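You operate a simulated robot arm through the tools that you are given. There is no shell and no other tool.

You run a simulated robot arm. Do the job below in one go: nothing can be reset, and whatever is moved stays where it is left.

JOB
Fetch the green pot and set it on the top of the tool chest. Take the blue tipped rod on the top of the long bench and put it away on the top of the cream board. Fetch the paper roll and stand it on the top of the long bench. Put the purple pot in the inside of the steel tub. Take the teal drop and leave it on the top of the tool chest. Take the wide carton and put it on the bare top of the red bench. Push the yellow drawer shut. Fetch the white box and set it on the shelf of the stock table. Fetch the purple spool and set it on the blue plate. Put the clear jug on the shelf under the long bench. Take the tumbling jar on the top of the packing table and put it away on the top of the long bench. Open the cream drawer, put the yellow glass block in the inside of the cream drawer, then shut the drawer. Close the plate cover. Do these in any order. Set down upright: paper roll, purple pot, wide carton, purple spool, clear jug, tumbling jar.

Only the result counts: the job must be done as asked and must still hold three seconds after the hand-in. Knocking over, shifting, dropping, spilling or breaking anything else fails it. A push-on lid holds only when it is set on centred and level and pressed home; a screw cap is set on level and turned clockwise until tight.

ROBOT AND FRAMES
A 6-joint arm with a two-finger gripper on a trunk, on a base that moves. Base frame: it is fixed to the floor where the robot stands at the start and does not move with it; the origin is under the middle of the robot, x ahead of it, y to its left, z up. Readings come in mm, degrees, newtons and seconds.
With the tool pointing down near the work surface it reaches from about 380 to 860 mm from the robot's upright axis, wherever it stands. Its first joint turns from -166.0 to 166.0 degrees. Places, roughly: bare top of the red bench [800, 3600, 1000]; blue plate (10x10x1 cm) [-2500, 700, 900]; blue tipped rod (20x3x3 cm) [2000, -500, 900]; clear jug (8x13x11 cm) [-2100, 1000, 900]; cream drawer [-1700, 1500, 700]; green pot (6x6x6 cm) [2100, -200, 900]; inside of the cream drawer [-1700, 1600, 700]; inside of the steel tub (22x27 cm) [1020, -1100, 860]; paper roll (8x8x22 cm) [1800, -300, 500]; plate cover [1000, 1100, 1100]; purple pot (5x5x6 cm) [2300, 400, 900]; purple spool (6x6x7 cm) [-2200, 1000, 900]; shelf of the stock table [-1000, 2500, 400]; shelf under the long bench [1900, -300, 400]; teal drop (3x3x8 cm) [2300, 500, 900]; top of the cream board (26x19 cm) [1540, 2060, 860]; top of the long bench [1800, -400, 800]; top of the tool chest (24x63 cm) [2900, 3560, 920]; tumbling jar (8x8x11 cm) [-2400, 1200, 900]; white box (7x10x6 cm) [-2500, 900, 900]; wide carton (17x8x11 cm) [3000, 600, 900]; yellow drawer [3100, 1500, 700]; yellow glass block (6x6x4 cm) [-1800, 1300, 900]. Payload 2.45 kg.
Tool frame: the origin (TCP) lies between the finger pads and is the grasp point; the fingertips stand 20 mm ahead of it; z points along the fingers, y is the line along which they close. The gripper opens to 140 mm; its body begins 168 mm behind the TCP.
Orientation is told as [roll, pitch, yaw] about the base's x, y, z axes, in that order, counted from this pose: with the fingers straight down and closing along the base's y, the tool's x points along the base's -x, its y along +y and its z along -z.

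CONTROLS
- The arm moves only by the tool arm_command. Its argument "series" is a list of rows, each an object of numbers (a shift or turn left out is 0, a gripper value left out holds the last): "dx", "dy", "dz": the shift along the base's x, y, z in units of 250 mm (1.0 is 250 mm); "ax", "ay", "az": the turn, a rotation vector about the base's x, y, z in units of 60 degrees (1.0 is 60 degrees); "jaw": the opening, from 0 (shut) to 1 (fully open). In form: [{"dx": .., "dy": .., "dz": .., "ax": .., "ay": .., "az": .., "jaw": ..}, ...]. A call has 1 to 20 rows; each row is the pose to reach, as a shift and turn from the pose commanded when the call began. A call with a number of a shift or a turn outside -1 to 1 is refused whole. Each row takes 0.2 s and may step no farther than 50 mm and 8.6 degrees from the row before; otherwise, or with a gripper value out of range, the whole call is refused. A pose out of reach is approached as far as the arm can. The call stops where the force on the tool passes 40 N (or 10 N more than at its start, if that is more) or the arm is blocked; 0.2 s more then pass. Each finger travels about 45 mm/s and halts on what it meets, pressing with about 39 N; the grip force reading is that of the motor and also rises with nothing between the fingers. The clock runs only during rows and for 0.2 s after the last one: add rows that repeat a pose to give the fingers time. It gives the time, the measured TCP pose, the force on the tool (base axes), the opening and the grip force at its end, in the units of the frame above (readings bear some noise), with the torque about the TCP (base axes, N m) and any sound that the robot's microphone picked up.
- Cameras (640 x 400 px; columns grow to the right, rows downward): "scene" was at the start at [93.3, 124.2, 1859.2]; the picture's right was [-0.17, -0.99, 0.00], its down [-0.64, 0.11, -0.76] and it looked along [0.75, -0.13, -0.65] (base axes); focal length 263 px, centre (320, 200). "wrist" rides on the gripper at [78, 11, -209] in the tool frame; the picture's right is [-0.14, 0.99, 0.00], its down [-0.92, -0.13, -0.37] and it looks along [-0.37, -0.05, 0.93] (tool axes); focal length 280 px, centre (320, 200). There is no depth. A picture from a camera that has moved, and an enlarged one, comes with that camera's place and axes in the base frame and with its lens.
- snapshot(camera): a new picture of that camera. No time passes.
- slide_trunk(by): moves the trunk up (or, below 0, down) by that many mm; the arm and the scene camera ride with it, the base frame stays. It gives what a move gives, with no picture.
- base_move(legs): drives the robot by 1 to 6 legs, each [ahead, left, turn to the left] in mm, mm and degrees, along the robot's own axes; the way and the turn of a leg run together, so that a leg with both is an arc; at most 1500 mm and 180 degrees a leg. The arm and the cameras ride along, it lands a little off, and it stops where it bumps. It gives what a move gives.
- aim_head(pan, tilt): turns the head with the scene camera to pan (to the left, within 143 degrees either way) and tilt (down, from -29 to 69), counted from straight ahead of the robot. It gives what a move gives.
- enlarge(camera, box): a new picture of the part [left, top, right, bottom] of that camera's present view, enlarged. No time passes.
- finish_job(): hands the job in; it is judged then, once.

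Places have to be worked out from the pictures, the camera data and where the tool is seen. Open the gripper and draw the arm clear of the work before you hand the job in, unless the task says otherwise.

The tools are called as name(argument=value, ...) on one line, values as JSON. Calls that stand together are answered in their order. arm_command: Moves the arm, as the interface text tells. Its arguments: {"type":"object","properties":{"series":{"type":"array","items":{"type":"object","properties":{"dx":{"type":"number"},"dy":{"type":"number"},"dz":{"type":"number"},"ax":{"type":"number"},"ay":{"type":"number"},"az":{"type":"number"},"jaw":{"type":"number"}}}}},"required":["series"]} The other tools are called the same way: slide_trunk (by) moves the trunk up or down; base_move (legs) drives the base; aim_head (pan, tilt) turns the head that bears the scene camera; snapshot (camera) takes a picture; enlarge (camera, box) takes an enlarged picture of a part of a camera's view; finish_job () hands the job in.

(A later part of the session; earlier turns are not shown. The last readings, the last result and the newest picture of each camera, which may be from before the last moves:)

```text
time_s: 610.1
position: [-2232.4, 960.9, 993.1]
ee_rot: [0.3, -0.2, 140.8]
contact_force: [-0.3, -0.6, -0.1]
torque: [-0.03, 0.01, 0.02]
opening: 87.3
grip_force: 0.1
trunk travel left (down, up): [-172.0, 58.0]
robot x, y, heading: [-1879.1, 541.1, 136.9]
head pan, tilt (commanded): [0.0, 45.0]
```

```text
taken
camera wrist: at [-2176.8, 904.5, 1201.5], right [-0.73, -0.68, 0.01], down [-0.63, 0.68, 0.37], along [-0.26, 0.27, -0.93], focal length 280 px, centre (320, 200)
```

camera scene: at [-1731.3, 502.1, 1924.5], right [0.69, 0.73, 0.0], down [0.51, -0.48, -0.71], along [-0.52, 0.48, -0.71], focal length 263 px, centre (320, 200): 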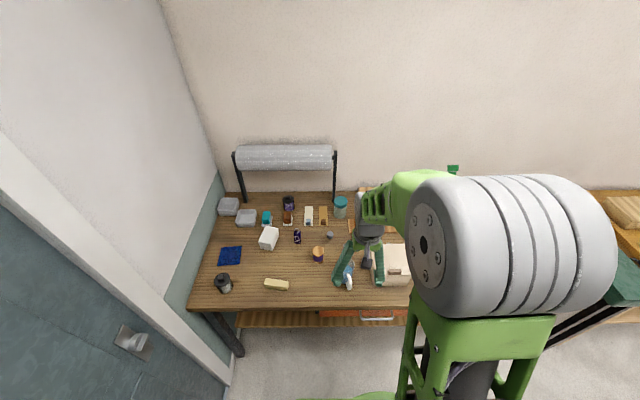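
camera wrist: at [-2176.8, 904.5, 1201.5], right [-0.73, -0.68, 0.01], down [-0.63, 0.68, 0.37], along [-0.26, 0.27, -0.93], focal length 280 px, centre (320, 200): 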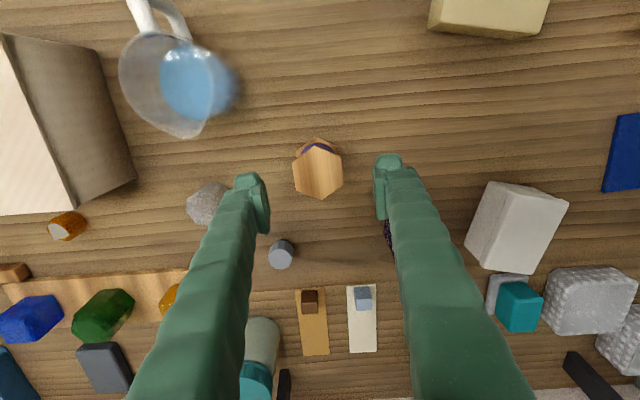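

Centred. I go down to z≈898 and close on the upper flange.

arm_command(series=[{"dz": -0.15}, {"dz": -0.3}, {"dz": -0.38}, {"dz": -0.38, "jaw": 0.45}, {"dz": -0.38, "jaw": 0.3}, {"dz": -0.38, "jaw": 0.25}, {"dz": -0.38, "jaw": 0.25}, {"dz": -0.38, "jaw": 0.25}])

snapshot(camera="wrist")

```text
time_s: 612.0
position: [-2230.8, 961.8, 897.6]
ee_rot: [0.4, -0.2, 140.9]
contact_force: [0.4, 0.1, 1.9]
torque: [0.06, 0.05, 0.02]
opening: 59.8
grip_force: 39.4
trunk travel left (down, up): [-172.0, 58.0]
robot x, y, heading: [-1874.2, 537.0, 136.8]
head pan, tilt (commanded): [0.0, 45.0]
```

```text
taken
camera wrist: at [-2175.6, 904.8, 1105.9], right [-0.73, -0.68, 0.01], down [-0.63, 0.68, 0.37], along [-0.26, 0.27, -0.93], focal length 280 px, centre (320, 200)
```

wrist: 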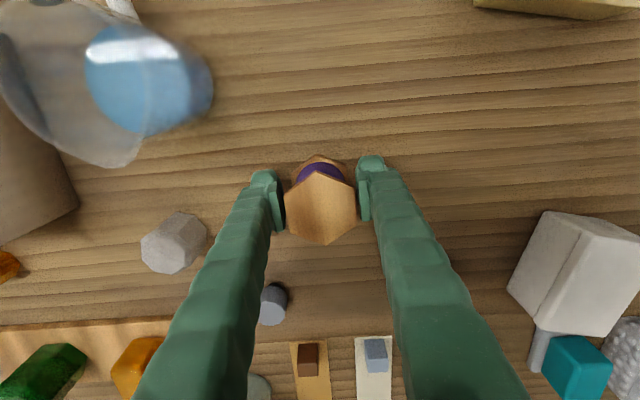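

Gripped at 59.8 mm. I lift and carry it across to the blue plate.

arm_command(series=[{"dz": 0.08}, {"dz": 0.24}, {"dz": 0.42}, {"dz": 0.55}, {"dx": -0.13, "dy": -0.13, "dz": 0.55}, {"dx": -0.26, "dy": -0.26, "dz": 0.55}, {"dx": -0.39, "dy": -0.39, "dz": 0.55}, {"dx": -0.52, "dy": -0.52, "dz": 0.55}, {"dx": -0.6, "dy": -0.6, "dz": 0.55}])

snapshot(camera="wrist")

```text
time_s: 614.0
position: [-2381.3, 810.2, 1034.6]
ee_rot: [0.3, 0.0, 140.7]
contact_force: [0.9, -0.4, -1.0]
torque: [0.0, 0.0, 0.01]
opening: 59.6
grip_force: 38.6
trunk travel left (down, up): [-172.0, 58.0]
robot x, y, heading: [-1875.4, 537.5, 136.5]
head pan, tilt (commanded): [0.0, 45.0]
```

```text
taken
camera wrist: at [-2325.9, 753.5, 1243.0], right [-0.73, -0.68, 0.01], down [-0.63, 0.68, 0.37], along [-0.25, 0.27, -0.93], focal length 280 px, centre (320, 200)
```

wrist: 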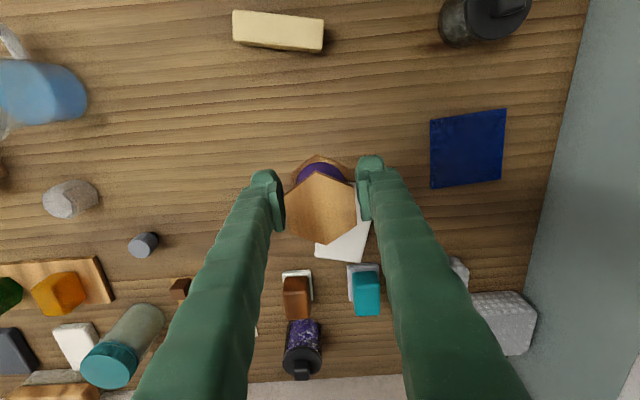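

Plate centre is at ≈(−2526, 672). I move above it.

arm_command(series=[{"dx": -0.135, "dy": -0.13}, {"dx": -0.27, "dy": -0.26}, {"dx": -0.41, "dy": -0.39}, {"dx": -0.54, "dy": -0.515}, {"dx": -0.579, "dy": -0.553}])

snapshot(camera="wrist")

```text
time_s: 615.1
position: [-2526.3, 672.3, 1034.8]
ee_rot: [0.5, -0.1, 140.8]
contact_force: [-0.4, -0.3, -0.9]
torque: [0.0, 0.01, 0.01]
opening: 59.7
grip_force: 39.8
trunk travel left (down, up): [-172.0, 58.0]
robot x, y, heading: [-1877.7, 538.9, 136.8]
head pan, tilt (commanded): [0.0, 45.0]
```

```text
taken
camera wrist: at [-2470.5, 615.9, 1243.8], right [-0.73, -0.68, 0.01], down [-0.63, 0.68, 0.37], along [-0.26, 0.27, -0.93], focal length 280 px, centre (320, 200)
```

wrist: 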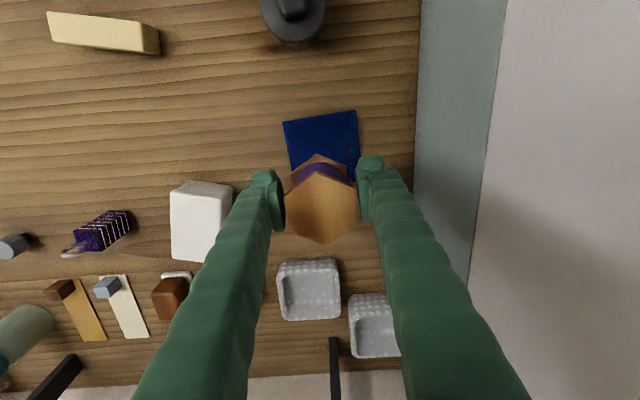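

Well centred over the plate. I lower and feel for contact.

arm_command(series=[{"dz": -0.16}, {"dz": -0.32}, {"dz": -0.44}, {"dz": -0.48}])

arm_command(series=[{"dz": -0.012}, {"dz": -0.024}, {"dz": -0.034}])

```text
time_s: 616.1
position: [-2525.6, 672.3, 914.1]
ee_rot: [0.4, 0.0, 140.9]
contact_force: [0.3, -0.4, -0.9]
torque: [0.0, 0.01, -0.03]
opening: 59.7
grip_force: 38.7
trunk travel left (down, up): [-172.0, 58.0]
robot x, y, heading: [-1876.1, 535.3, 136.9]
head pan, tilt (commanded): [0.0, 45.0]
```

```text
time_s: 617.0
position: [-2524.8, 672.1, 905.9]
ee_rot: [0.4, 0.0, 140.8]
contact_force: [-0.4, -0.6, -0.5]
torque: [-0.03, -0.01, 0.0]
opening: 59.6
grip_force: 39.2
trunk travel left (down, up): [-172.0, 58.0]
robot x, y, heading: [-1878.3, 532.4, 136.6]
head pan, tilt (commanded): [0.0, 45.0]
```

No contact yet; a few more millimetres.

arm_command(series=[{"dz": -0.01}, {"dz": -0.02}])

arm_command(series=[{"dz": -0.008}, {"dz": -0.016}])

```text
time_s: 617.5
position: [-2525.4, 672.6, 902.5]
ee_rot: [0.3, -0.3, 140.8]
contact_force: [4.2, -0.8, 19.6]
torque: [0.08, -0.14, 0.01]
opening: 59.6
grip_force: 39.3
trunk travel left (down, up): [-172.0, 58.0]
robot x, y, heading: [-1878.6, 535.2, 136.8]
head pan, tilt (commanded): [0.0, 45.0]
```

```text
time_s: 618.1
position: [-2528.5, 673.8, 904.0]
ee_rot: [0.4, -0.3, 140.8]
contact_force: [5.7, -0.5, 22.3]
torque: [0.18, -0.28, -0.01]
opening: 59.6
grip_force: 39.4
trunk travel left (down, up): [-172.0, 58.0]
robot x, y, heading: [-1876.0, 536.7, 136.9]
head pan, tilt (commanded): [0.0, 45.0]
stopped in row 2: the force on the tool passed its limit at 44 N (the readings are from after the stop); the commanded pose is now the measured one
```

Contact on the plate. I release and rise.

arm_command(series=[{"dz": 0.004, "jaw": 0.48}, {"dz": 0.004, "jaw": 0.54}, {"dz": 0.004, "jaw": 0.58}, {"dz": 0.004, "jaw": 0.58}])

arm_command(series=[{"dz": 0.08}, {"dz": 0.24}, {"dz": 0.42}, {"dz": 0.6}, {"dz": 0.78}, {"dz": 0.96}])

snapshot(camera="wrist")

```text
time_s: 619.1
position: [-2527.1, 672.9, 901.8]
ee_rot: [0.5, -0.4, 140.8]
contact_force: [0.2, 0.2, -0.2]
torque: [-0.02, 0.01, 0.0]
opening: 81.2
grip_force: 0.0
trunk travel left (down, up): [-172.0, 58.0]
robot x, y, heading: [-1877.0, 535.8, 136.7]
head pan, tilt (commanded): [0.0, 45.0]
```

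```text
time_s: 620.5
position: [-2526.2, 674.2, 1144.7]
ee_rot: [0.4, -0.2, 140.8]
contact_force: [0.3, 0.7, -0.1]
torque: [0.01, 0.03, -0.02]
opening: 81.2
grip_force: 0.0
trunk travel left (down, up): [-172.0, 58.0]
robot x, y, heading: [-1878.0, 533.5, 136.7]
head pan, tilt (commanded): [0.0, 45.0]
```

```text
taken
camera wrist: at [-2470.4, 617.1, 1353.0], right [-0.73, -0.68, 0.01], down [-0.63, 0.68, 0.37], along [-0.26, 0.27, -0.93], focal length 280 px, centre (320, 200)
```

wrist: 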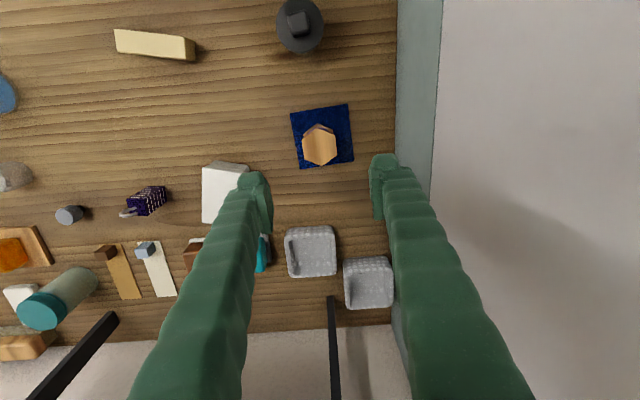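

The spool is on the blue plate. Next the white box: I move above it to see its orientation.

arm_command(series=[{"dx": 0.056, "dy": 0.178, "jaw": 0.9}, {"dx": 0.112, "dy": 0.356}, {"dx": 0.168, "dy": 0.534}, {"dx": 0.224, "dy": 0.7}])

snapshot(camera="wrist")

enlarge(camera="wrist", box=[260, 90, 380, 190])

```text
time_s: 621.5
position: [-2471.2, 849.2, 1142.7]
ee_rot: [0.4, -0.2, 140.8]
contact_force: [0.7, 0.6, -0.4]
torque: [-0.03, 0.02, 0.02]
opening: 126.1
grip_force: 0.1
trunk travel left (down, up): [-172.0, 58.0]
robot x, y, heading: [-1876.8, 536.0, 136.8]
head pan, tilt (commanded): [0.0, 45.0]
```

```text
taken
camera wrist: at [-2414.8, 792.9, 1351.3], right [-0.73, -0.68, 0.01], down [-0.63, 0.68, 0.37], along [-0.26, 0.27, -0.93], focal length 280 px, centre (320, 200)
```

wrist: 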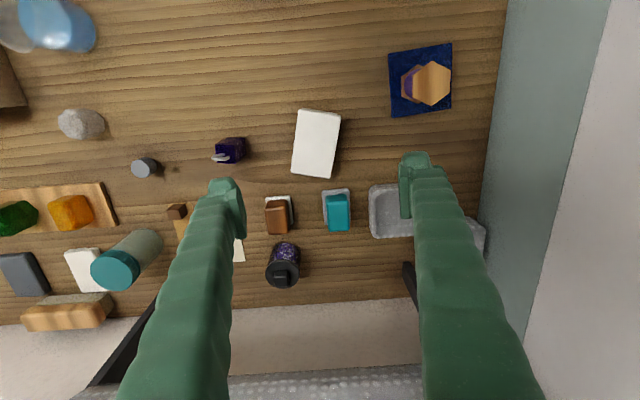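

```text
4.00 times, centred on (320, 140) of wrist
camera zoom: at [-2414.8, 792.9, 1351.3], right [-0.73, -0.68, 0.01], down [-0.63, 0.68, 0.37], along [-0.26, 0.27, -0.93], focal length 1122 px, centre (320, 440)
```

zoom: 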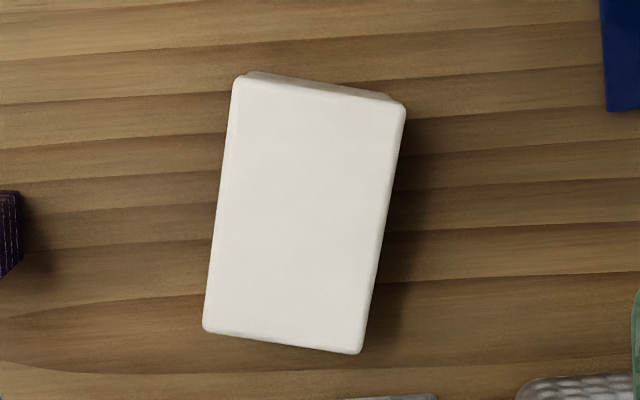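

The box lies rotated ~17° to my tool. Because it must go onto a low shelf, I'll grasp it with the tool pitched 45°, so it stays level when set down the same way. First yaw, then pitch to a standoff.

arm_command(series=[{"az": -0.14}, {"az": -0.283}])

arm_command(series=[{"dx": 0.033, "dy": -0.042, "dz": -0.11, "ax": 0.104, "ay": 0.07}, {"dx": 0.067, "dy": -0.083, "dz": -0.22, "ax": 0.208, "ay": 0.139}, {"dx": 0.1, "dy": -0.125, "dz": -0.33, "ax": 0.312, "ay": 0.209}, {"dx": 0.133, "dy": -0.167, "dz": -0.44, "ax": 0.415, "ay": 0.278}, {"dx": 0.167, "dy": -0.208, "dz": -0.56, "ax": 0.519, "ay": 0.348}, {"dx": 0.2, "dy": -0.25, "dz": -0.69, "ax": 0.623, "ay": 0.417}])

snapshot(camera="wrist")

```text
time_s: 622.1
position: [-2471.2, 848.0, 1142.1]
ee_rot: [0.5, -0.3, 123.8]
contact_force: [0.8, -0.1, 0.4]
torque: [-0.01, 0.04, 0.01]
opening: 126.2
grip_force: 0.0
trunk travel left (down, up): [-172.0, 58.0]
robot x, y, heading: [-1873.6, 532.7, 136.9]
head pan, tilt (commanded): [0.0, 45.0]
```

```text
time_s: 623.5
position: [-2456.9, 785.5, 993.3]
ee_rot: [-2.2, -44.4, 125.2]
contact_force: [-0.8, -0.6, 0.4]
torque: [0.03, 0.0, -0.01]
opening: 126.0
grip_force: 0.1
out of reach, approached as far as the arm can: row 6
trunk travel left (down, up): [-172.0, 58.0]
robot x, y, heading: [-1878.3, 535.7, 136.6]
head pan, tilt (commanded): [0.0, 45.0]
```

```text
taken
camera wrist: at [-2355.9, 609.3, 1086.8], right [-0.88, -0.47, 0.07], down [-0.14, 0.39, 0.91], along [-0.45, 0.79, -0.41], focal length 280 px, centre (320, 200)
```

wrist: 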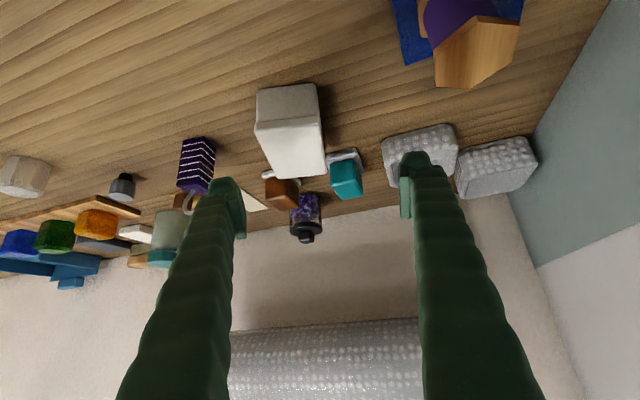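

The pose is close to the planned standoff and the fingers straddle the box. I narrow the jaws slightly and advance to it.

arm_command(series=[{"dx": -0.01, "dy": 0.057, "dz": -0.086, "jaw": 0.75}, {"dx": -0.02, "dy": 0.114, "dz": -0.172}, {"dx": -0.03, "dy": 0.172, "dz": -0.258}, {"dx": -0.04, "dy": 0.229, "dz": -0.344}, {"dx": -0.046, "dy": 0.28, "dz": -0.42}])

snapshot(camera="wrist")

```text
time_s: 624.5
position: [-2500.2, 846.0, 930.2]
ee_rot: [-1.9, -45.4, 125.0]
contact_force: [2.4, -5.6, 16.3]
torque: [0.44, -0.96, -0.51]
opening: 107.1
grip_force: 1.9
out of reach, approached as far as the arm can: row 1, 2, 3, 4, 5
trunk travel left (down, up): [-172.0, 58.0]
robot x, y, heading: [-1875.3, 530.5, 136.6]
head pan, tilt (commanded): [0.0, 45.0]
stopped in row 5: the force on the tool passed its limit at 45 N (the readings are from after the stop); the commanded pose is now the measured one
```

```text
taken
camera wrist: at [-2396.9, 669.6, 1020.2], right [-0.88, -0.47, 0.07], down [-0.13, 0.38, 0.92], along [-0.46, 0.8, -0.39], focal length 280 px, centre (320, 200)
```

wrist: 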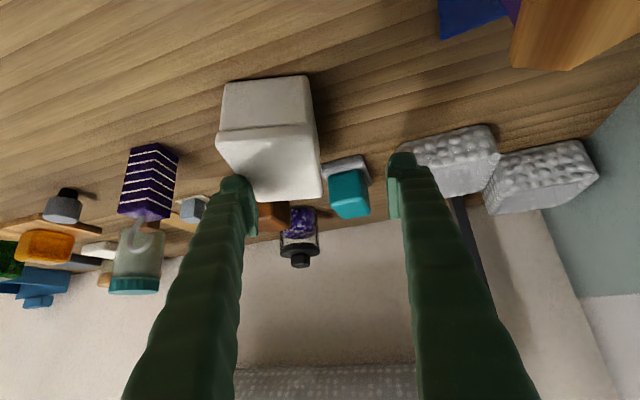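

The pitch/yaw combination is out of the wrist's reach here and the left finger touched the box. I back off straight up and will instead first realign the box with a vertical grasp.

arm_command(series=[{"dz": 0.08}, {"dz": 0.2}, {"dz": 0.34}, {"dz": 0.5}])

snapshot(camera="wrist")

```text
time_s: 625.5
position: [-2498.6, 846.1, 1052.1]
ee_rot: [-1.9, -45.0, 125.1]
contact_force: [-1.2, -0.3, 0.8]
torque: [0.02, 0.03, -0.03]
opening: 104.9
grip_force: 0.0
trunk travel left (down, up): [-172.0, 58.0]
robot x, y, heading: [-1876.4, 530.1, 136.9]
head pan, tilt (commanded): [0.0, 45.0]
```

```text
taken
camera wrist: at [-2395.8, 670.2, 1143.6], right [-0.88, -0.47, 0.07], down [-0.13, 0.38, 0.92], along [-0.46, 0.8, -0.4], focal length 280 px, centre (320, 200)
```

wrist: 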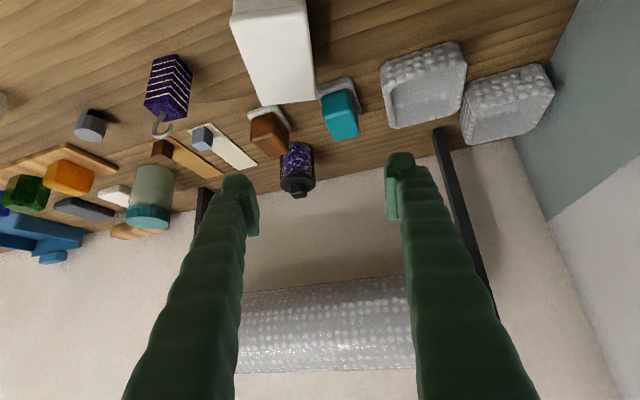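

Box still in place. I straighten the tool again above it.

arm_command(series=[{"dx": 0.02, "dy": 0.007, "dz": 0.03, "ax": -0.102, "ay": -0.072}, {"dx": 0.04, "dy": 0.015, "dz": 0.06, "ax": -0.205, "ay": -0.144}, {"dx": 0.06, "dy": 0.022, "dz": 0.1, "ax": -0.307, "ay": -0.216}, {"dx": 0.08, "dy": 0.03, "dz": 0.13, "ax": -0.409, "ay": -0.287}, {"dx": 0.1, "dy": 0.037, "dz": 0.16, "ax": -0.511, "ay": -0.359}, {"dx": 0.12, "dy": 0.044, "dz": 0.19, "ax": -0.6135, "ay": -0.431}])

snapshot(camera="wrist")

```text
time_s: 626.9
position: [-2469.5, 857.0, 1099.9]
ee_rot: [-1.9, 0.0, 125.2]
contact_force: [-0.2, 0.3, 0.3]
torque: [0.0, 0.01, 0.0]
opening: 105.0
grip_force: 0.1
trunk travel left (down, up): [-172.0, 58.0]
robot x, y, heading: [-1876.3, 536.3, 136.7]
head pan, tilt (commanded): [0.0, 45.0]
```

```text
taken
camera wrist: at [-2438.6, 783.7, 1308.0], right [-0.89, -0.46, -0.03], down [-0.44, 0.82, 0.37], along [-0.14, 0.35, -0.93], focal length 280 px, centre (320, 200)
```

wrist: 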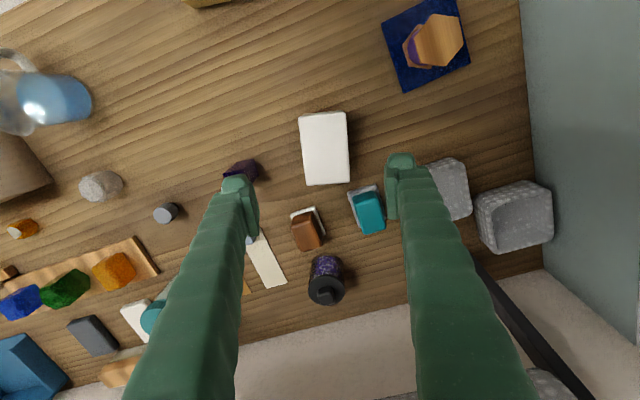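

The box is aligned with the fingers now. I lower and grasp it vertically.

arm_command(series=[{"dx": 0.008, "dy": 0.016, "dz": -0.18, "ax": -0.018, "ay": 0.026}, {"dx": 0.008, "dy": 0.016, "dz": -0.36, "ax": -0.018, "ay": 0.026}, {"dx": 0.008, "dy": 0.016, "dz": -0.54, "ax": -0.018, "ay": 0.026}, {"dx": 0.008, "dy": 0.016, "dz": -0.7, "ax": -0.018, "ay": 0.026}, {"dx": 0.008, "dy": 0.016, "dz": -0.85, "ax": -0.018, "ay": 0.026}, {"dx": 0.008, "dy": 0.016, "dz": -0.85, "ax": -0.018, "ay": 0.026, "jaw": 0.5}, {"dx": 0.008, "dy": 0.016, "dz": -0.85, "ax": -0.018, "ay": 0.026, "jaw": 0.35}, {"dx": 0.008, "dy": 0.016, "dz": -0.85, "ax": -0.018, "ay": 0.026, "jaw": 0.35}, {"dx": 0.008, "dy": 0.016, "dz": -0.85, "ax": -0.018, "ay": 0.026, "jaw": 0.35}])

snapshot(camera="wrist")

```text
time_s: 628.9
position: [-2466.3, 862.1, 888.9]
ee_rot: [0.0, -0.1, 125.1]
contact_force: [0.2, 0.3, -0.1]
torque: [-0.01, -0.01, 0.01]
opening: 67.4
grip_force: 38.3
trunk travel left (down, up): [-172.0, 58.0]
robot x, y, heading: [-1877.4, 537.2, 136.6]
head pan, tilt (commanded): [0.0, 45.0]
```

```text
taken
camera wrist: at [-2429.2, 791.7, 1096.4], right [-0.89, -0.46, 0.0], down [-0.42, 0.83, 0.37], along [-0.17, 0.33, -0.93], focal length 280 px, centre (320, 200)
```

wrist: 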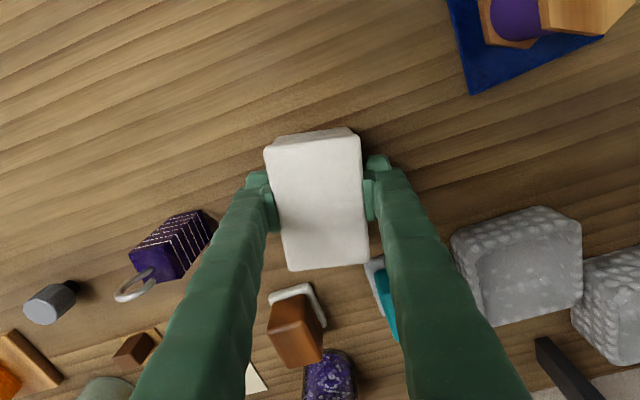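

Gripped. I lift, square it to the robot, and carry it to the free spot in front.

arm_command(series=[{"dz": 0.1}, {"dz": 0.28, "az": 0.1}, {"dz": 0.44, "az": 0.19}, {"dz": 0.44, "az": 0.19, "dx": 0.19, "dy": 0.03}, {"dz": 0.44, "az": 0.19, "dx": 0.38, "dy": 0.06}, {"dz": 0.44, "az": 0.19, "dx": 0.57, "dy": 0.09}, {"dz": 0.44, "az": 0.19, "dx": 0.76, "dy": 0.12}, {"dz": 0.44, "az": 0.19, "dx": 0.95, "dy": 0.15}])

snapshot(camera="wrist")

```text
time_s: 630.7
position: [-2228.9, 899.6, 998.3]
ee_rot: [-0.1, -0.3, 136.5]
contact_force: [0.9, -0.3, -2.0]
torque: [0.0, 0.01, 0.0]
opening: 67.0
grip_force: 38.7
trunk travel left (down, up): [-172.0, 58.0]
robot x, y, heading: [-1872.9, 536.3, 136.8]
head pan, tilt (commanded): [0.0, 45.0]
```

```text
taken
camera wrist: at [-2178.0, 838.0, 1206.8], right [-0.78, -0.62, 0.0], down [-0.58, 0.73, 0.37], along [-0.23, 0.29, -0.93], focal length 280 px, centre (320, 200)
```

wrist: 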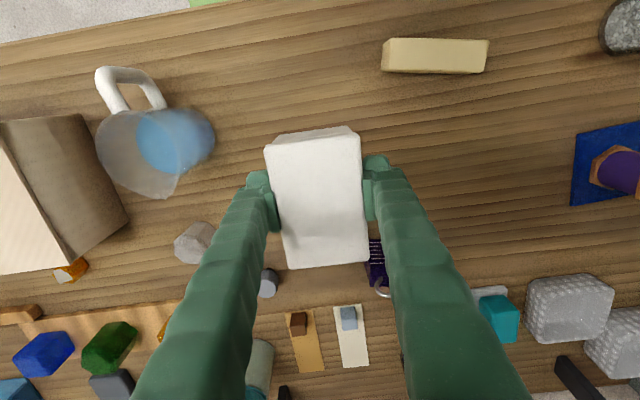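

The spot is free. I set the box down here.

arm_command(series=[{"dz": -0.18}, {"dz": -0.34}, {"dz": -0.41}, {"dz": -0.43}])

arm_command(series=[{"dz": -0.008}, {"dz": -0.016}])

```text
time_s: 631.7
position: [-2229.3, 899.1, 890.1]
ee_rot: [-0.1, -0.1, 136.5]
contact_force: [0.2, -0.2, -1.7]
torque: [-0.03, -0.05, 0.04]
opening: 66.8
grip_force: 38.6
trunk travel left (down, up): [-172.0, 58.0]
robot x, y, heading: [-1877.9, 535.7, 136.9]
head pan, tilt (commanded): [0.0, 45.0]
```

```text
time_s: 632.3
position: [-2230.1, 898.3, 890.2]
ee_rot: [0.0, -0.3, 136.4]
contact_force: [3.9, -2.6, 25.7]
torque: [-0.24, -0.53, -0.1]
opening: 67.2
grip_force: 38.8
trunk travel left (down, up): [-172.0, 58.0]
robot x, y, heading: [-1877.4, 534.4, 136.8]
head pan, tilt (commanded): [0.0, 45.0]
stopped in row 2: the force on the tool passed its limit at 44 N (the readings are from after the stop); the commanded pose is now the measured one
```

The box rests squarely. I release it, rise, and back the base 150 mm for the pitched grasp.

arm_command(series=[{"dz": 0.004, "jaw": 0.55}, {"dz": 0.004, "jaw": 0.64}, {"dz": 0.004, "jaw": 0.7}, {"dz": 0.004, "jaw": 0.7}, {"dz": 0.1}, {"dz": 0.28}, {"dz": 0.46}, {"dz": 0.64}, {"dz": 0.8}])

base_move(legs=[[-150, 0, 0]])

snapshot(camera="wrist")

```text
time_s: 634.3
position: [-2231.1, 900.1, 1088.1]
ee_rot: [0.0, -0.1, 136.5]
contact_force: [0.1, -0.1, 0.5]
torque: [0.01, 0.02, 0.0]
opening: 97.9
grip_force: 0.1
trunk travel left (down, up): [-172.0, 58.0]
robot x, y, heading: [-1876.6, 532.2, 136.7]
head pan, tilt (commanded): [0.0, 45.0]
```

```text
time_s: 635.7
position: [-2123.2, 798.3, 1089.3]
ee_rot: [0.0, -0.3, 136.5]
contact_force: [-0.1, -0.5, 0.5]
torque: [0.04, 0.07, 0.02]
opening: 98.1
grip_force: 0.1
trunk travel left (down, up): [-172.0, 58.0]
robot x, y, heading: [-1766.2, 434.6, 136.9]
head pan, tilt (commanded): [0.0, 45.0]
```

```text
taken
camera wrist: at [-2071.9, 735.9, 1296.9], right [-0.78, -0.62, 0.0], down [-0.58, 0.72, 0.37], along [-0.23, 0.29, -0.93], focal length 280 px, centre (320, 200)
```

wrist: 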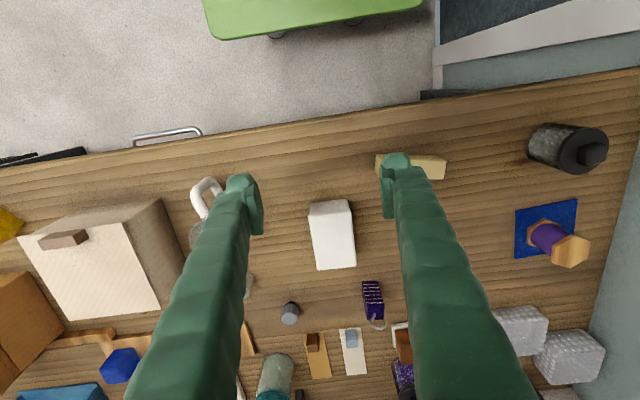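

I back another 100 mm so the wrist has room, then pitch the tool 45° toward the box.

base_move(legs=[[-100, 0, 0]])

arm_command(series=[{"dx": -0.07, "dy": 0.066, "dz": -0.06, "ax": 0.074, "ay": 0.078}, {"dx": -0.14, "dy": 0.132, "dz": -0.12, "ax": 0.147, "ay": 0.156}, {"dx": -0.21, "dy": 0.2, "dz": -0.19, "ax": 0.221, "ay": 0.234}, {"dx": -0.28, "dy": 0.265, "dz": -0.26, "ax": 0.294, "ay": 0.311}, {"dx": -0.35, "dy": 0.33, "dz": -0.33, "ax": 0.368, "ay": 0.389}, {"dx": -0.4, "dy": 0.378, "dz": -0.4, "ax": 0.441, "ay": 0.467}, {"dx": -0.448, "dy": 0.424, "dz": -0.476, "ax": 0.515, "ay": 0.545}])

snapshot(camera="wrist")

```text
time_s: 636.9
position: [-2051.4, 730.7, 1089.2]
ee_rot: [0.1, -0.3, 136.5]
contact_force: [0.3, -1.2, 0.5]
torque: [0.08, 0.07, -0.04]
opening: 98.1
grip_force: 0.0
trunk travel left (down, up): [-172.0, 58.0]
robot x, y, heading: [-1697.2, 367.6, 136.9]
head pan, tilt (commanded): [0.0, 45.0]
```

```text
time_s: 638.5
position: [-2164.1, 839.1, 968.5]
ee_rot: [0.1, -45.3, 136.4]
contact_force: [-0.6, 0.7, -0.4]
torque: [-0.04, 0.02, -0.02]
opening: 98.0
grip_force: 0.2
out of reach, approached as far as the arm can: row 3
trunk travel left (down, up): [-172.0, 58.0]
robot x, y, heading: [-1692.8, 365.5, 136.9]
head pan, tilt (commanded): [0.0, 45.0]
```

```text
taken
camera wrist: at [-2022.9, 690.3, 1059.9], right [-0.75, -0.65, 0.1], down [-0.19, 0.36, 0.91], along [-0.63, 0.67, -0.39], focal length 280 px, centre (320, 200)
```

wrist: 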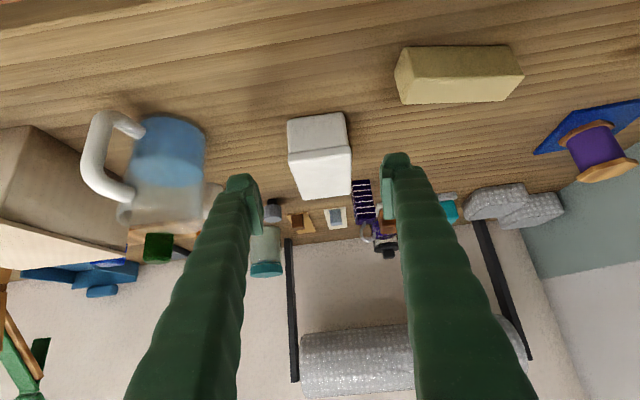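

The fingers straddle the box symmetrically. I advance along the tool axis and close.

arm_command(series=[{"dx": -0.075, "dy": 0.07, "dz": -0.113}, {"dx": -0.15, "dy": 0.141, "dz": -0.226}, {"dx": -0.224, "dy": 0.212, "dz": -0.338}, {"dx": -0.224, "dy": 0.212, "dz": -0.338, "jaw": 0.5}, {"dx": -0.224, "dy": 0.212, "dz": -0.338, "jaw": 0.35}, {"dx": -0.224, "dy": 0.212, "dz": -0.338, "jaw": 0.35}, {"dx": -0.224, "dy": 0.212, "dz": -0.338, "jaw": 0.35}])

snapshot(camera="wrist")

```text
time_s: 640.1
position: [-2220.5, 890.8, 883.7]
ee_rot: [0.1, -45.4, 136.6]
contact_force: [-1.1, 0.1, -0.1]
torque: [0.04, 0.1, 0.05]
opening: 68.5
grip_force: 39.1
trunk travel left (down, up): [-172.0, 58.0]
robot x, y, heading: [-1697.0, 368.3, 136.8]
head pan, tilt (commanded): [0.0, 45.0]
```

```text
taken
camera wrist: at [-2078.9, 742.1, 975.3], right [-0.75, -0.65, 0.1], down [-0.19, 0.36, 0.91], along [-0.63, 0.67, -0.39], focal length 280 px, centre (320, 200)
```

wrist: 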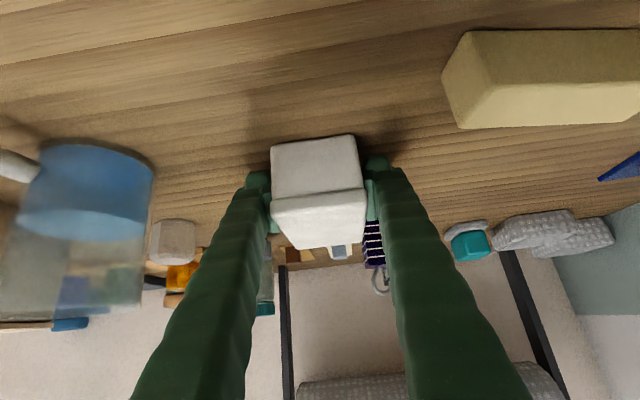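

Gripped at 45° pitch. I lift straight up and back the base away from the table.

arm_command(series=[{"dz": 0.08}, {"dz": 0.22}, {"dz": 0.38}, {"dz": 0.54}])

base_move(legs=[[-300, 0, 0]])

aim_head(pan=-60, tilt=30)

snapshot(camera="scene")

```text
time_s: 641.1
position: [-2217.8, 889.2, 1021.6]
ee_rot: [0.1, -45.4, 136.5]
contact_force: [0.5, -1.5, -2.1]
torque: [0.01, 0.0, 0.03]
opening: 68.6
grip_force: 39.2
trunk travel left (down, up): [-172.0, 58.0]
robot x, y, heading: [-1696.0, 366.7, 136.7]
head pan, tilt (commanded): [0.0, 45.0]
```

```text
time_s: 642.9
position: [-2038.4, 722.3, 1018.5]
ee_rot: [0.1, -45.1, 136.4]
contact_force: [-0.3, 0.1, -2.5]
torque: [-0.04, -0.04, 0.0]
opening: 68.3
grip_force: 38.7
trunk travel left (down, up): [-172.0, 58.0]
robot x, y, heading: [-1516.9, 197.8, 136.6]
head pan, tilt (commanded): [0.0, 45.0]
stopped in leg 1: the robot was blocked; the commanded pose is now the measured one
```

```text
time_s: 644.2
position: [-2036.1, 721.2, 1020.4]
ee_rot: [0.2, -45.2, 136.5]
contact_force: [-0.4, -0.2, -2.8]
torque: [0.0, -0.04, -0.01]
opening: 68.3
grip_force: 38.5
trunk travel left (down, up): [-172.0, 58.0]
robot x, y, heading: [-1515.0, 193.7, 136.7]
head pan, tilt (commanded): [-60.0, 30.0]
```

```text
taken
camera scene: at [-1597.6, 188.1, 1947.0], right [0.97, -0.23, 0.0], down [-0.11, -0.49, -0.87], along [0.2, 0.84, -0.5], focal length 263 px, centre (320, 200)
```

scene: 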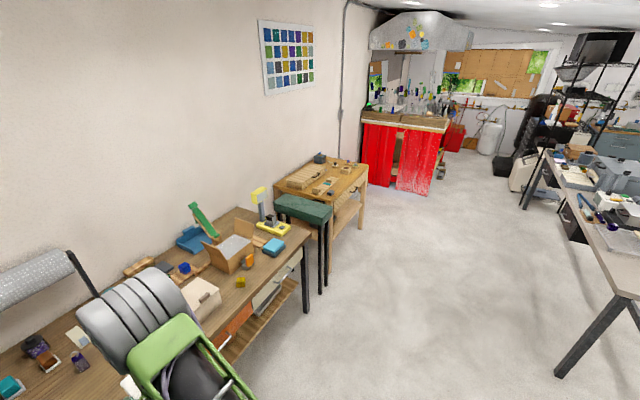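

I bumped something behind (the green cabinet) and stopped; I move slightly forward and strafe away toward the stock table.

base_move(legs=[[40, 0, 0], [0, -750, 0], [-150, 0, 0]])

base_move(legs=[[0, -1250, 0]])

aim_head(pan=5, tilt=40)

snapshot(camera="scene")

snapshot(camera="wrist")

```text
time_s: 652.7
position: [-1438.2, 1196.2, 1021.2]
ee_rot: [0.0, -45.3, 136.2]
contact_force: [0.2, -0.5, -0.6]
torque: [0.0, -0.03, 0.01]
opening: 68.1
grip_force: 39.0
trunk travel left (down, up): [-172.0, 58.0]
robot x, y, heading: [-918.4, 669.5, 136.6]
head pan, tilt (commanded): [-60.0, 30.0]
```

```text
time_s: 663.9
position: [-575.7, 2107.2, 1019.0]
ee_rot: [0.1, -45.3, 136.0]
contact_force: [0.3, -0.7, -2.2]
torque: [-0.03, 0.01, 0.01]
opening: 68.5
grip_force: 38.6
trunk travel left (down, up): [-172.0, 58.0]
robot x, y, heading: [-54.7, 1579.6, 136.5]
head pan, tilt (commanded): [-60.0, 30.0]
```

```text
time_s: 665.3
position: [-575.2, 2107.1, 1020.3]
ee_rot: [0.0, -45.3, 136.0]
contact_force: [-0.2, -0.3, -2.3]
torque: [-0.05, -0.02, 0.02]
opening: 68.6
grip_force: 39.3
trunk travel left (down, up): [-172.0, 58.0]
robot x, y, heading: [-52.5, 1579.7, 136.6]
head pan, tilt (commanded): [5.0, 40.0]
```

```text
taken
camera scene: at [-227.0, 1535.7, 1931.7], right [0.63, 0.78, 0.0], down [0.5, -0.4, -0.77], along [-0.6, 0.48, -0.64], focal length 263 px, centre (320, 200)
```

scene: 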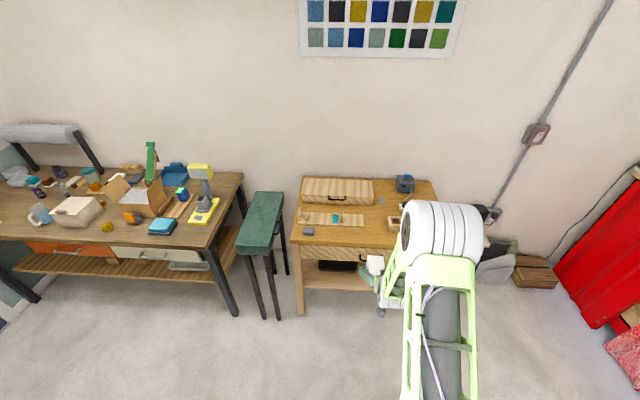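

```text
taken
camera wrist: at [-434.9, 1958.3, 1111.3], right [-0.76, -0.65, 0.1], down [-0.19, 0.36, 0.91], along [-0.63, 0.67, -0.4], focal length 280 px, centre (320, 200)
```

wrist: 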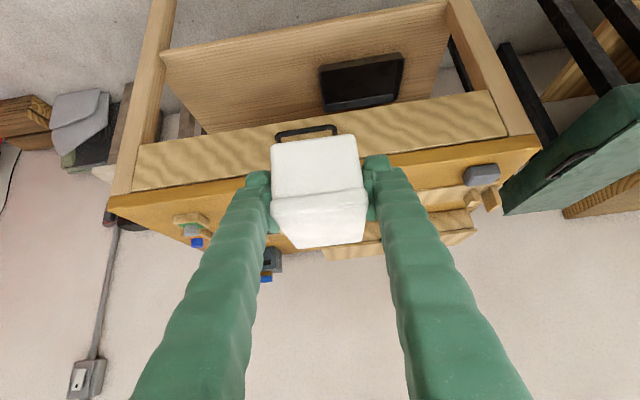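

The stock table's shelf front is at n≈−2149, drawer bottom z≈704, and the shelf is free at u 1130–1500 beside a black tray. I shift right and lower the box in front of the shelf.

base_move(legs=[[0, -155, 0]])

slide_trunk(by=-172)

arm_command(series=[{"dz": -0.18}, {"dz": -0.36}, {"dz": -0.54}, {"dz": -0.72}, {"dz": -0.9}, {"dz": -1.0}])

snapshot(camera="wrist")

```text
time_s: 667.3
position: [-469.2, 2218.6, 1019.2]
ee_rot: [0.1, -45.2, 136.0]
contact_force: [0.3, 0.0, -1.5]
torque: [-0.02, 0.02, 0.06]
opening: 68.3
grip_force: 39.1
trunk travel left (down, up): [-172.0, 58.0]
robot x, y, heading: [51.5, 1690.1, 136.4]
head pan, tilt (commanded): [5.0, 40.0]
```

```text
time_s: 669.2
position: [-469.6, 2218.7, 847.3]
ee_rot: [0.1, -45.3, 136.1]
contact_force: [0.1, -0.4, -2.5]
torque: [-0.05, -0.07, -0.01]
opening: 68.1
grip_force: 39.1
trunk travel left (down, up): [0.0, 230.0]
robot x, y, heading: [50.7, 1689.4, 136.7]
head pan, tilt (commanded): [5.0, 40.0]
```

```text
time_s: 670.6
position: [-468.5, 2217.7, 598.3]
ee_rot: [0.1, -45.3, 136.2]
contact_force: [0.3, -0.4, -1.4]
torque: [-0.03, 0.0, 0.01]
opening: 68.1
grip_force: 39.0
trunk travel left (down, up): [0.0, 230.0]
robot x, y, heading: [48.8, 1688.6, 136.3]
head pan, tilt (commanded): [5.0, 40.0]
```

```text
taken
camera wrist: at [-328.7, 2069.6, 689.8], right [-0.76, -0.65, 0.1], down [-0.19, 0.36, 0.91], along [-0.63, 0.67, -0.39], focal length 280 px, centre (320, 200)
```

wrist: 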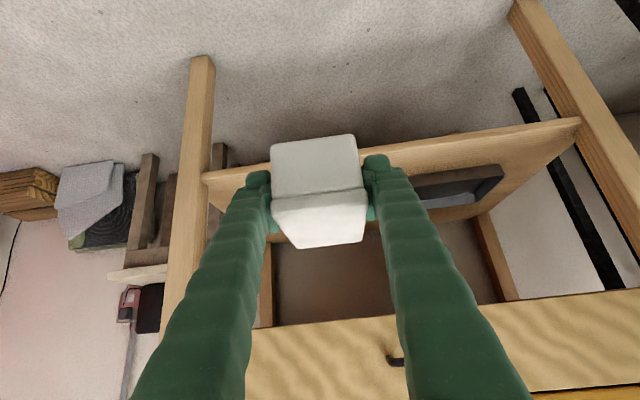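

The shelf top is at z≈420. I lower the box to just above shelf height.

arm_command(series=[{"dz": -0.16}, {"dz": -0.32}, {"dz": -0.46}])

base_move(legs=[[200, 0, 0]])

snapshot(camera="wrist")

```text
time_s: 671.4
position: [-468.4, 2218.8, 484.5]
ee_rot: [0.0, -45.4, 136.0]
contact_force: [-0.2, 0.6, -1.7]
torque: [-0.06, 0.0, -0.01]
opening: 68.4
grip_force: 38.8
trunk travel left (down, up): [0.0, 230.0]
robot x, y, heading: [48.7, 1692.9, 136.4]
head pan, tilt (commanded): [5.0, 40.0]
```

```text
time_s: 673.0
position: [-612.2, 2355.3, 483.0]
ee_rot: [0.0, -45.1, 136.0]
contact_force: [-0.3, -0.2, -2.3]
torque: [-0.01, -0.04, -0.03]
opening: 68.3
grip_force: 39.2
trunk travel left (down, up): [0.0, 230.0]
robot x, y, heading: [-95.3, 1827.5, 136.3]
head pan, tilt (commanded): [5.0, 40.0]
```

```text
taken
camera wrist: at [-472.1, 2206.6, 575.3], right [-0.76, -0.65, 0.1], down [-0.19, 0.36, 0.91], along [-0.63, 0.67, -0.4], focal length 280 px, centre (320, 200)
```

wrist: 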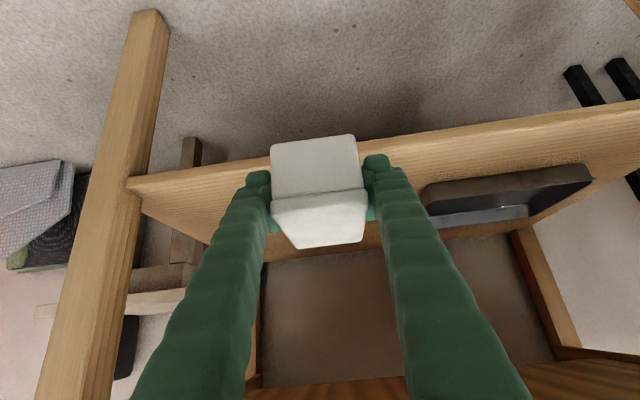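

Box bottom clears the shelf by ~24 mm. I drive forward, then extend the arm so the box is over the shelf.

base_move(legs=[[130, 0, 0]])

arm_command(series=[{"dx": -0.06, "dy": 0.057}, {"dx": -0.12, "dy": 0.113}, {"dx": -0.15, "dy": 0.142}])

snapshot(camera="wrist")

```text
time_s: 674.3
position: [-704.7, 2442.9, 485.1]
ee_rot: [0.1, -45.1, 136.0]
contact_force: [0.4, 0.1, -2.0]
torque: [-0.05, 0.02, 0.01]
opening: 68.5
grip_force: 39.5
trunk travel left (down, up): [0.0, 230.0]
robot x, y, heading: [-188.2, 1915.4, 136.8]
head pan, tilt (commanded): [5.0, 40.0]
```

```text
time_s: 675.1
position: [-742.2, 2479.0, 482.5]
ee_rot: [0.1, -45.2, 136.0]
contact_force: [0.2, 0.0, -1.8]
torque: [-0.05, 0.0, 0.05]
opening: 68.0
grip_force: 39.2
trunk travel left (down, up): [0.0, 230.0]
robot x, y, heading: [-185.0, 1914.4, 136.6]
head pan, tilt (commanded): [5.0, 40.0]
```

```text
taken
camera wrist: at [-602.6, 2330.9, 574.8], right [-0.76, -0.65, 0.1], down [-0.19, 0.36, 0.91], along [-0.63, 0.67, -0.4], focal length 280 px, centre (320, 200)
```

wrist: 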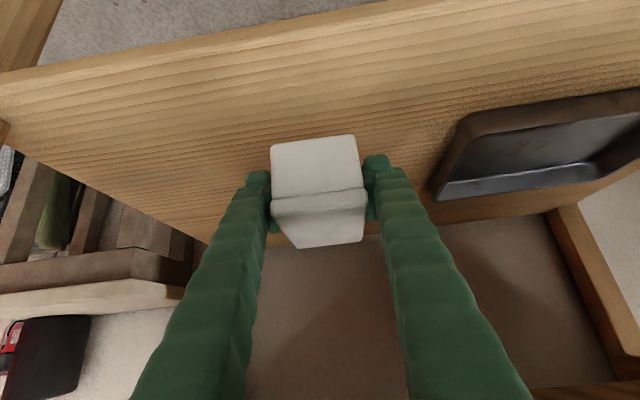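

The box is well over the shelf. I lower until it touches.

arm_command(series=[{"dz": -0.03}, {"dz": -0.06}])

arm_command(series=[{"dz": -0.016}, {"dz": -0.032}, {"dz": -0.048}])

```text
time_s: 675.7
position: [-742.5, 2479.2, 468.2]
ee_rot: [-0.1, -45.1, 136.0]
contact_force: [0.6, 0.1, -1.4]
torque: [-0.02, -0.09, -0.03]
opening: 68.1
grip_force: 39.0
trunk travel left (down, up): [0.0, 230.0]
robot x, y, heading: [-187.1, 1914.6, 136.4]
head pan, tilt (commanded): [5.0, 40.0]
```

```text
time_s: 676.5
position: [-742.1, 2479.1, 456.1]
ee_rot: [0.2, -45.2, 136.1]
contact_force: [0.0, 0.5, -2.4]
torque: [-0.03, -0.07, -0.03]
opening: 68.2
grip_force: 38.7
trunk travel left (down, up): [0.0, 230.0]
robot x, y, heading: [-189.1, 1914.9, 136.3]
head pan, tilt (commanded): [5.0, 40.0]
```

Still free at 456; I continue down.

arm_command(series=[{"dz": -0.016}, {"dz": -0.032}, {"dz": -0.048}])

arm_command(series=[{"dz": -0.012}, {"dz": -0.024}, {"dz": -0.036}])

```text
time_s: 677.3
position: [-742.8, 2478.3, 444.5]
ee_rot: [0.1, -45.2, 136.0]
contact_force: [-0.3, 0.3, -2.1]
torque: [-0.04, 0.0, 0.01]
opening: 68.2
grip_force: 39.3
trunk travel left (down, up): [0.0, 230.0]
robot x, y, heading: [-187.5, 1915.6, 136.5]
head pan, tilt (commanded): [5.0, 40.0]
```

```text
time_s: 678.1
position: [-743.2, 2480.8, 435.7]
ee_rot: [0.1, -45.1, 136.1]
contact_force: [-0.3, -0.4, -2.3]
torque: [-0.07, -0.04, -0.01]
opening: 68.3
grip_force: 38.6
trunk travel left (down, up): [0.0, 230.0]
robot x, y, heading: [-189.7, 1915.3, 136.3]
head pan, tilt (commanded): [5.0, 40.0]
```

No contact yet (bottom ≈402); continuing.

arm_command(series=[{"dz": -0.016}, {"dz": -0.032}, {"dz": -0.048}])

snapshot(camera="wrist")

```text
time_s: 678.9
position: [-744.2, 2479.6, 424.1]
ee_rot: [0.1, -45.3, 136.0]
contact_force: [-1.1, -0.8, -2.1]
torque: [-0.04, -0.05, 0.02]
opening: 68.2
grip_force: 39.2
trunk travel left (down, up): [0.0, 230.0]
robot x, y, heading: [-181.1, 1918.7, 136.4]
head pan, tilt (commanded): [5.0, 40.0]
```

```text
taken
camera wrist: at [-602.7, 2331.1, 515.2], right [-0.76, -0.65, 0.1], down [-0.19, 0.36, 0.91], along [-0.63, 0.67, -0.4], focal length 280 px, centre (320, 200)
```

wrist: 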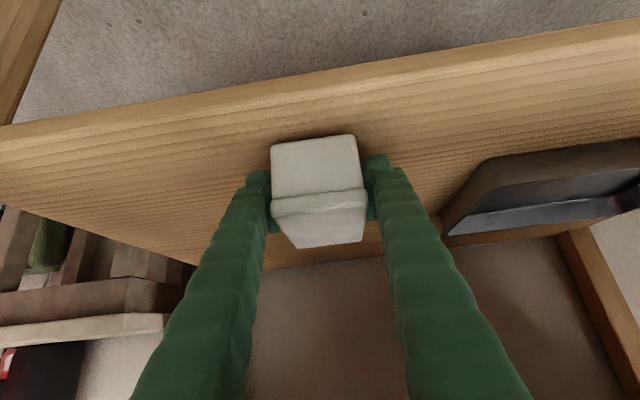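

Getting close (shadow tightening). Continue.

arm_command(series=[{"dz": -0.012}, {"dz": -0.024}, {"dz": -0.036}])

arm_command(series=[{"dz": -0.012}, {"dz": -0.024}, {"dz": -0.036}])

```text
time_s: 679.7
position: [-743.2, 2481.0, 414.4]
ee_rot: [0.1, -45.3, 136.0]
contact_force: [0.0, -0.4, -0.2]
torque: [0.1, 0.01, -0.02]
opening: 68.5
grip_force: 38.6
trunk travel left (down, up): [0.0, 230.0]
robot x, y, heading: [-189.8, 1919.2, 136.4]
head pan, tilt (commanded): [5.0, 40.0]
```

```text
time_s: 680.4
position: [-746.9, 2484.3, 415.1]
ee_rot: [0.0, -46.0, 136.1]
contact_force: [-1.0, 0.9, 12.0]
torque: [-0.29, -0.3, 0.02]
opening: 68.3
grip_force: 38.8
trunk travel left (down, up): [0.0, 230.0]
robot x, y, heading: [-184.0, 1915.7, 136.1]
head pan, tilt (commanded): [5.0, 40.0]
stopped in row 3: the force on the tool passed its limit at 43 N (the readings are from after the stop); the commanded pose is now the measured one
```

Contact: shelf at ≈380. I open the jaws and back straight out.

arm_command(series=[{"dz": 0.006, "jaw": 0.55}, {"dz": 0.006, "jaw": 0.64}, {"dz": 0.006, "jaw": 0.7}, {"dz": 0.006, "jaw": 0.7}])

arm_command(series=[{"dx": 0.06, "dy": -0.057, "dz": 0.03}, {"dx": 0.16, "dy": -0.151, "dz": 0.08}, {"dx": 0.28, "dy": -0.265, "dz": 0.12}, {"dx": 0.4, "dy": -0.378, "dz": 0.14}])

snapshot(camera="wrist")

```text
time_s: 681.4
position: [-745.7, 2482.4, 411.7]
ee_rot: [0.0, -45.6, 136.0]
contact_force: [-0.1, -0.2, -1.0]
torque: [0.03, 0.02, 0.01]
opening: 98.3
grip_force: 0.1
trunk travel left (down, up): [0.0, 230.0]
robot x, y, heading: [-190.6, 1914.8, 136.3]
head pan, tilt (commanded): [5.0, 40.0]
```

```text
time_s: 682.4
position: [-644.7, 2388.2, 449.1]
ee_rot: [0.0, -45.7, 136.1]
contact_force: [0.1, 0.4, -0.3]
torque: [0.02, 0.01, -0.04]
opening: 97.9
grip_force: 0.0
trunk travel left (down, up): [0.0, 230.0]
robot x, y, heading: [-184.6, 1916.5, 136.3]
head pan, tilt (commanded): [5.0, 40.0]
```

```text
taken
camera wrist: at [-504.3, 2237.9, 537.9], right [-0.76, -0.65, 0.1], down [-0.18, 0.36, 0.92], along [-0.63, 0.67, -0.39], focal length 280 px, centre (320, 200)
```

wrist: 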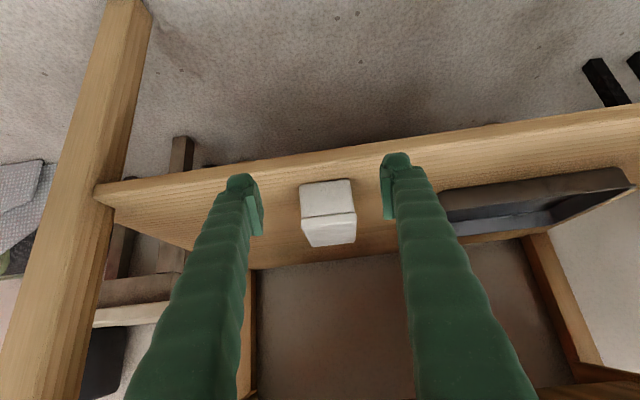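

The white box stands on the shelf. I back out, then raise and straighten the arm.

base_move(legs=[[-400, 0, 0]])

arm_command(series=[{"dz": 0.14, "ax": -0.074, "ay": -0.078}, {"dz": 0.28, "ax": -0.147, "ay": -0.156}, {"dz": 0.42, "ax": -0.221, "ay": -0.234}, {"dz": 0.56, "ax": -0.294, "ay": -0.311}, {"dz": 0.7, "ax": -0.368, "ay": -0.389}, {"dz": 0.84, "ax": -0.441, "ay": -0.467}, {"dz": 0.98, "ax": -0.515, "ay": -0.545}])

slide_trunk(by=100)

```text
time_s: 684.9
position: [-353.7, 2108.2, 448.2]
ee_rot: [0.2, -45.7, 136.1]
contact_force: [-0.2, 0.4, 0.3]
torque: [0.01, 0.02, -0.03]
opening: 98.0
grip_force: 0.1
trunk travel left (down, up): [0.0, 230.0]
robot x, y, heading: [104.1, 1640.8, 136.6]
head pan, tilt (commanded): [5.0, 40.0]
```

```text
time_s: 686.5
position: [-354.4, 2108.1, 693.3]
ee_rot: [-0.2, -0.6, 136.3]
contact_force: [0.7, 0.5, -1.2]
torque: [0.02, 0.02, -0.03]
opening: 98.2
grip_force: 0.0
trunk travel left (down, up): [0.0, 230.0]
robot x, y, heading: [104.6, 1641.6, 136.7]
head pan, tilt (commanded): [5.0, 40.0]
```

```text
time_s: 687.8
position: [-354.4, 2108.5, 792.8]
ee_rot: [-0.3, -0.6, 136.3]
contact_force: [0.0, 1.1, 0.3]
torque: [-0.01, 0.02, -0.03]
opening: 97.8
grip_force: 0.0
trunk travel left (down, up): [-100.0, 130.0]
robot x, y, heading: [103.9, 1638.4, 136.5]
head pan, tilt (commanded): [5.0, 40.0]
```

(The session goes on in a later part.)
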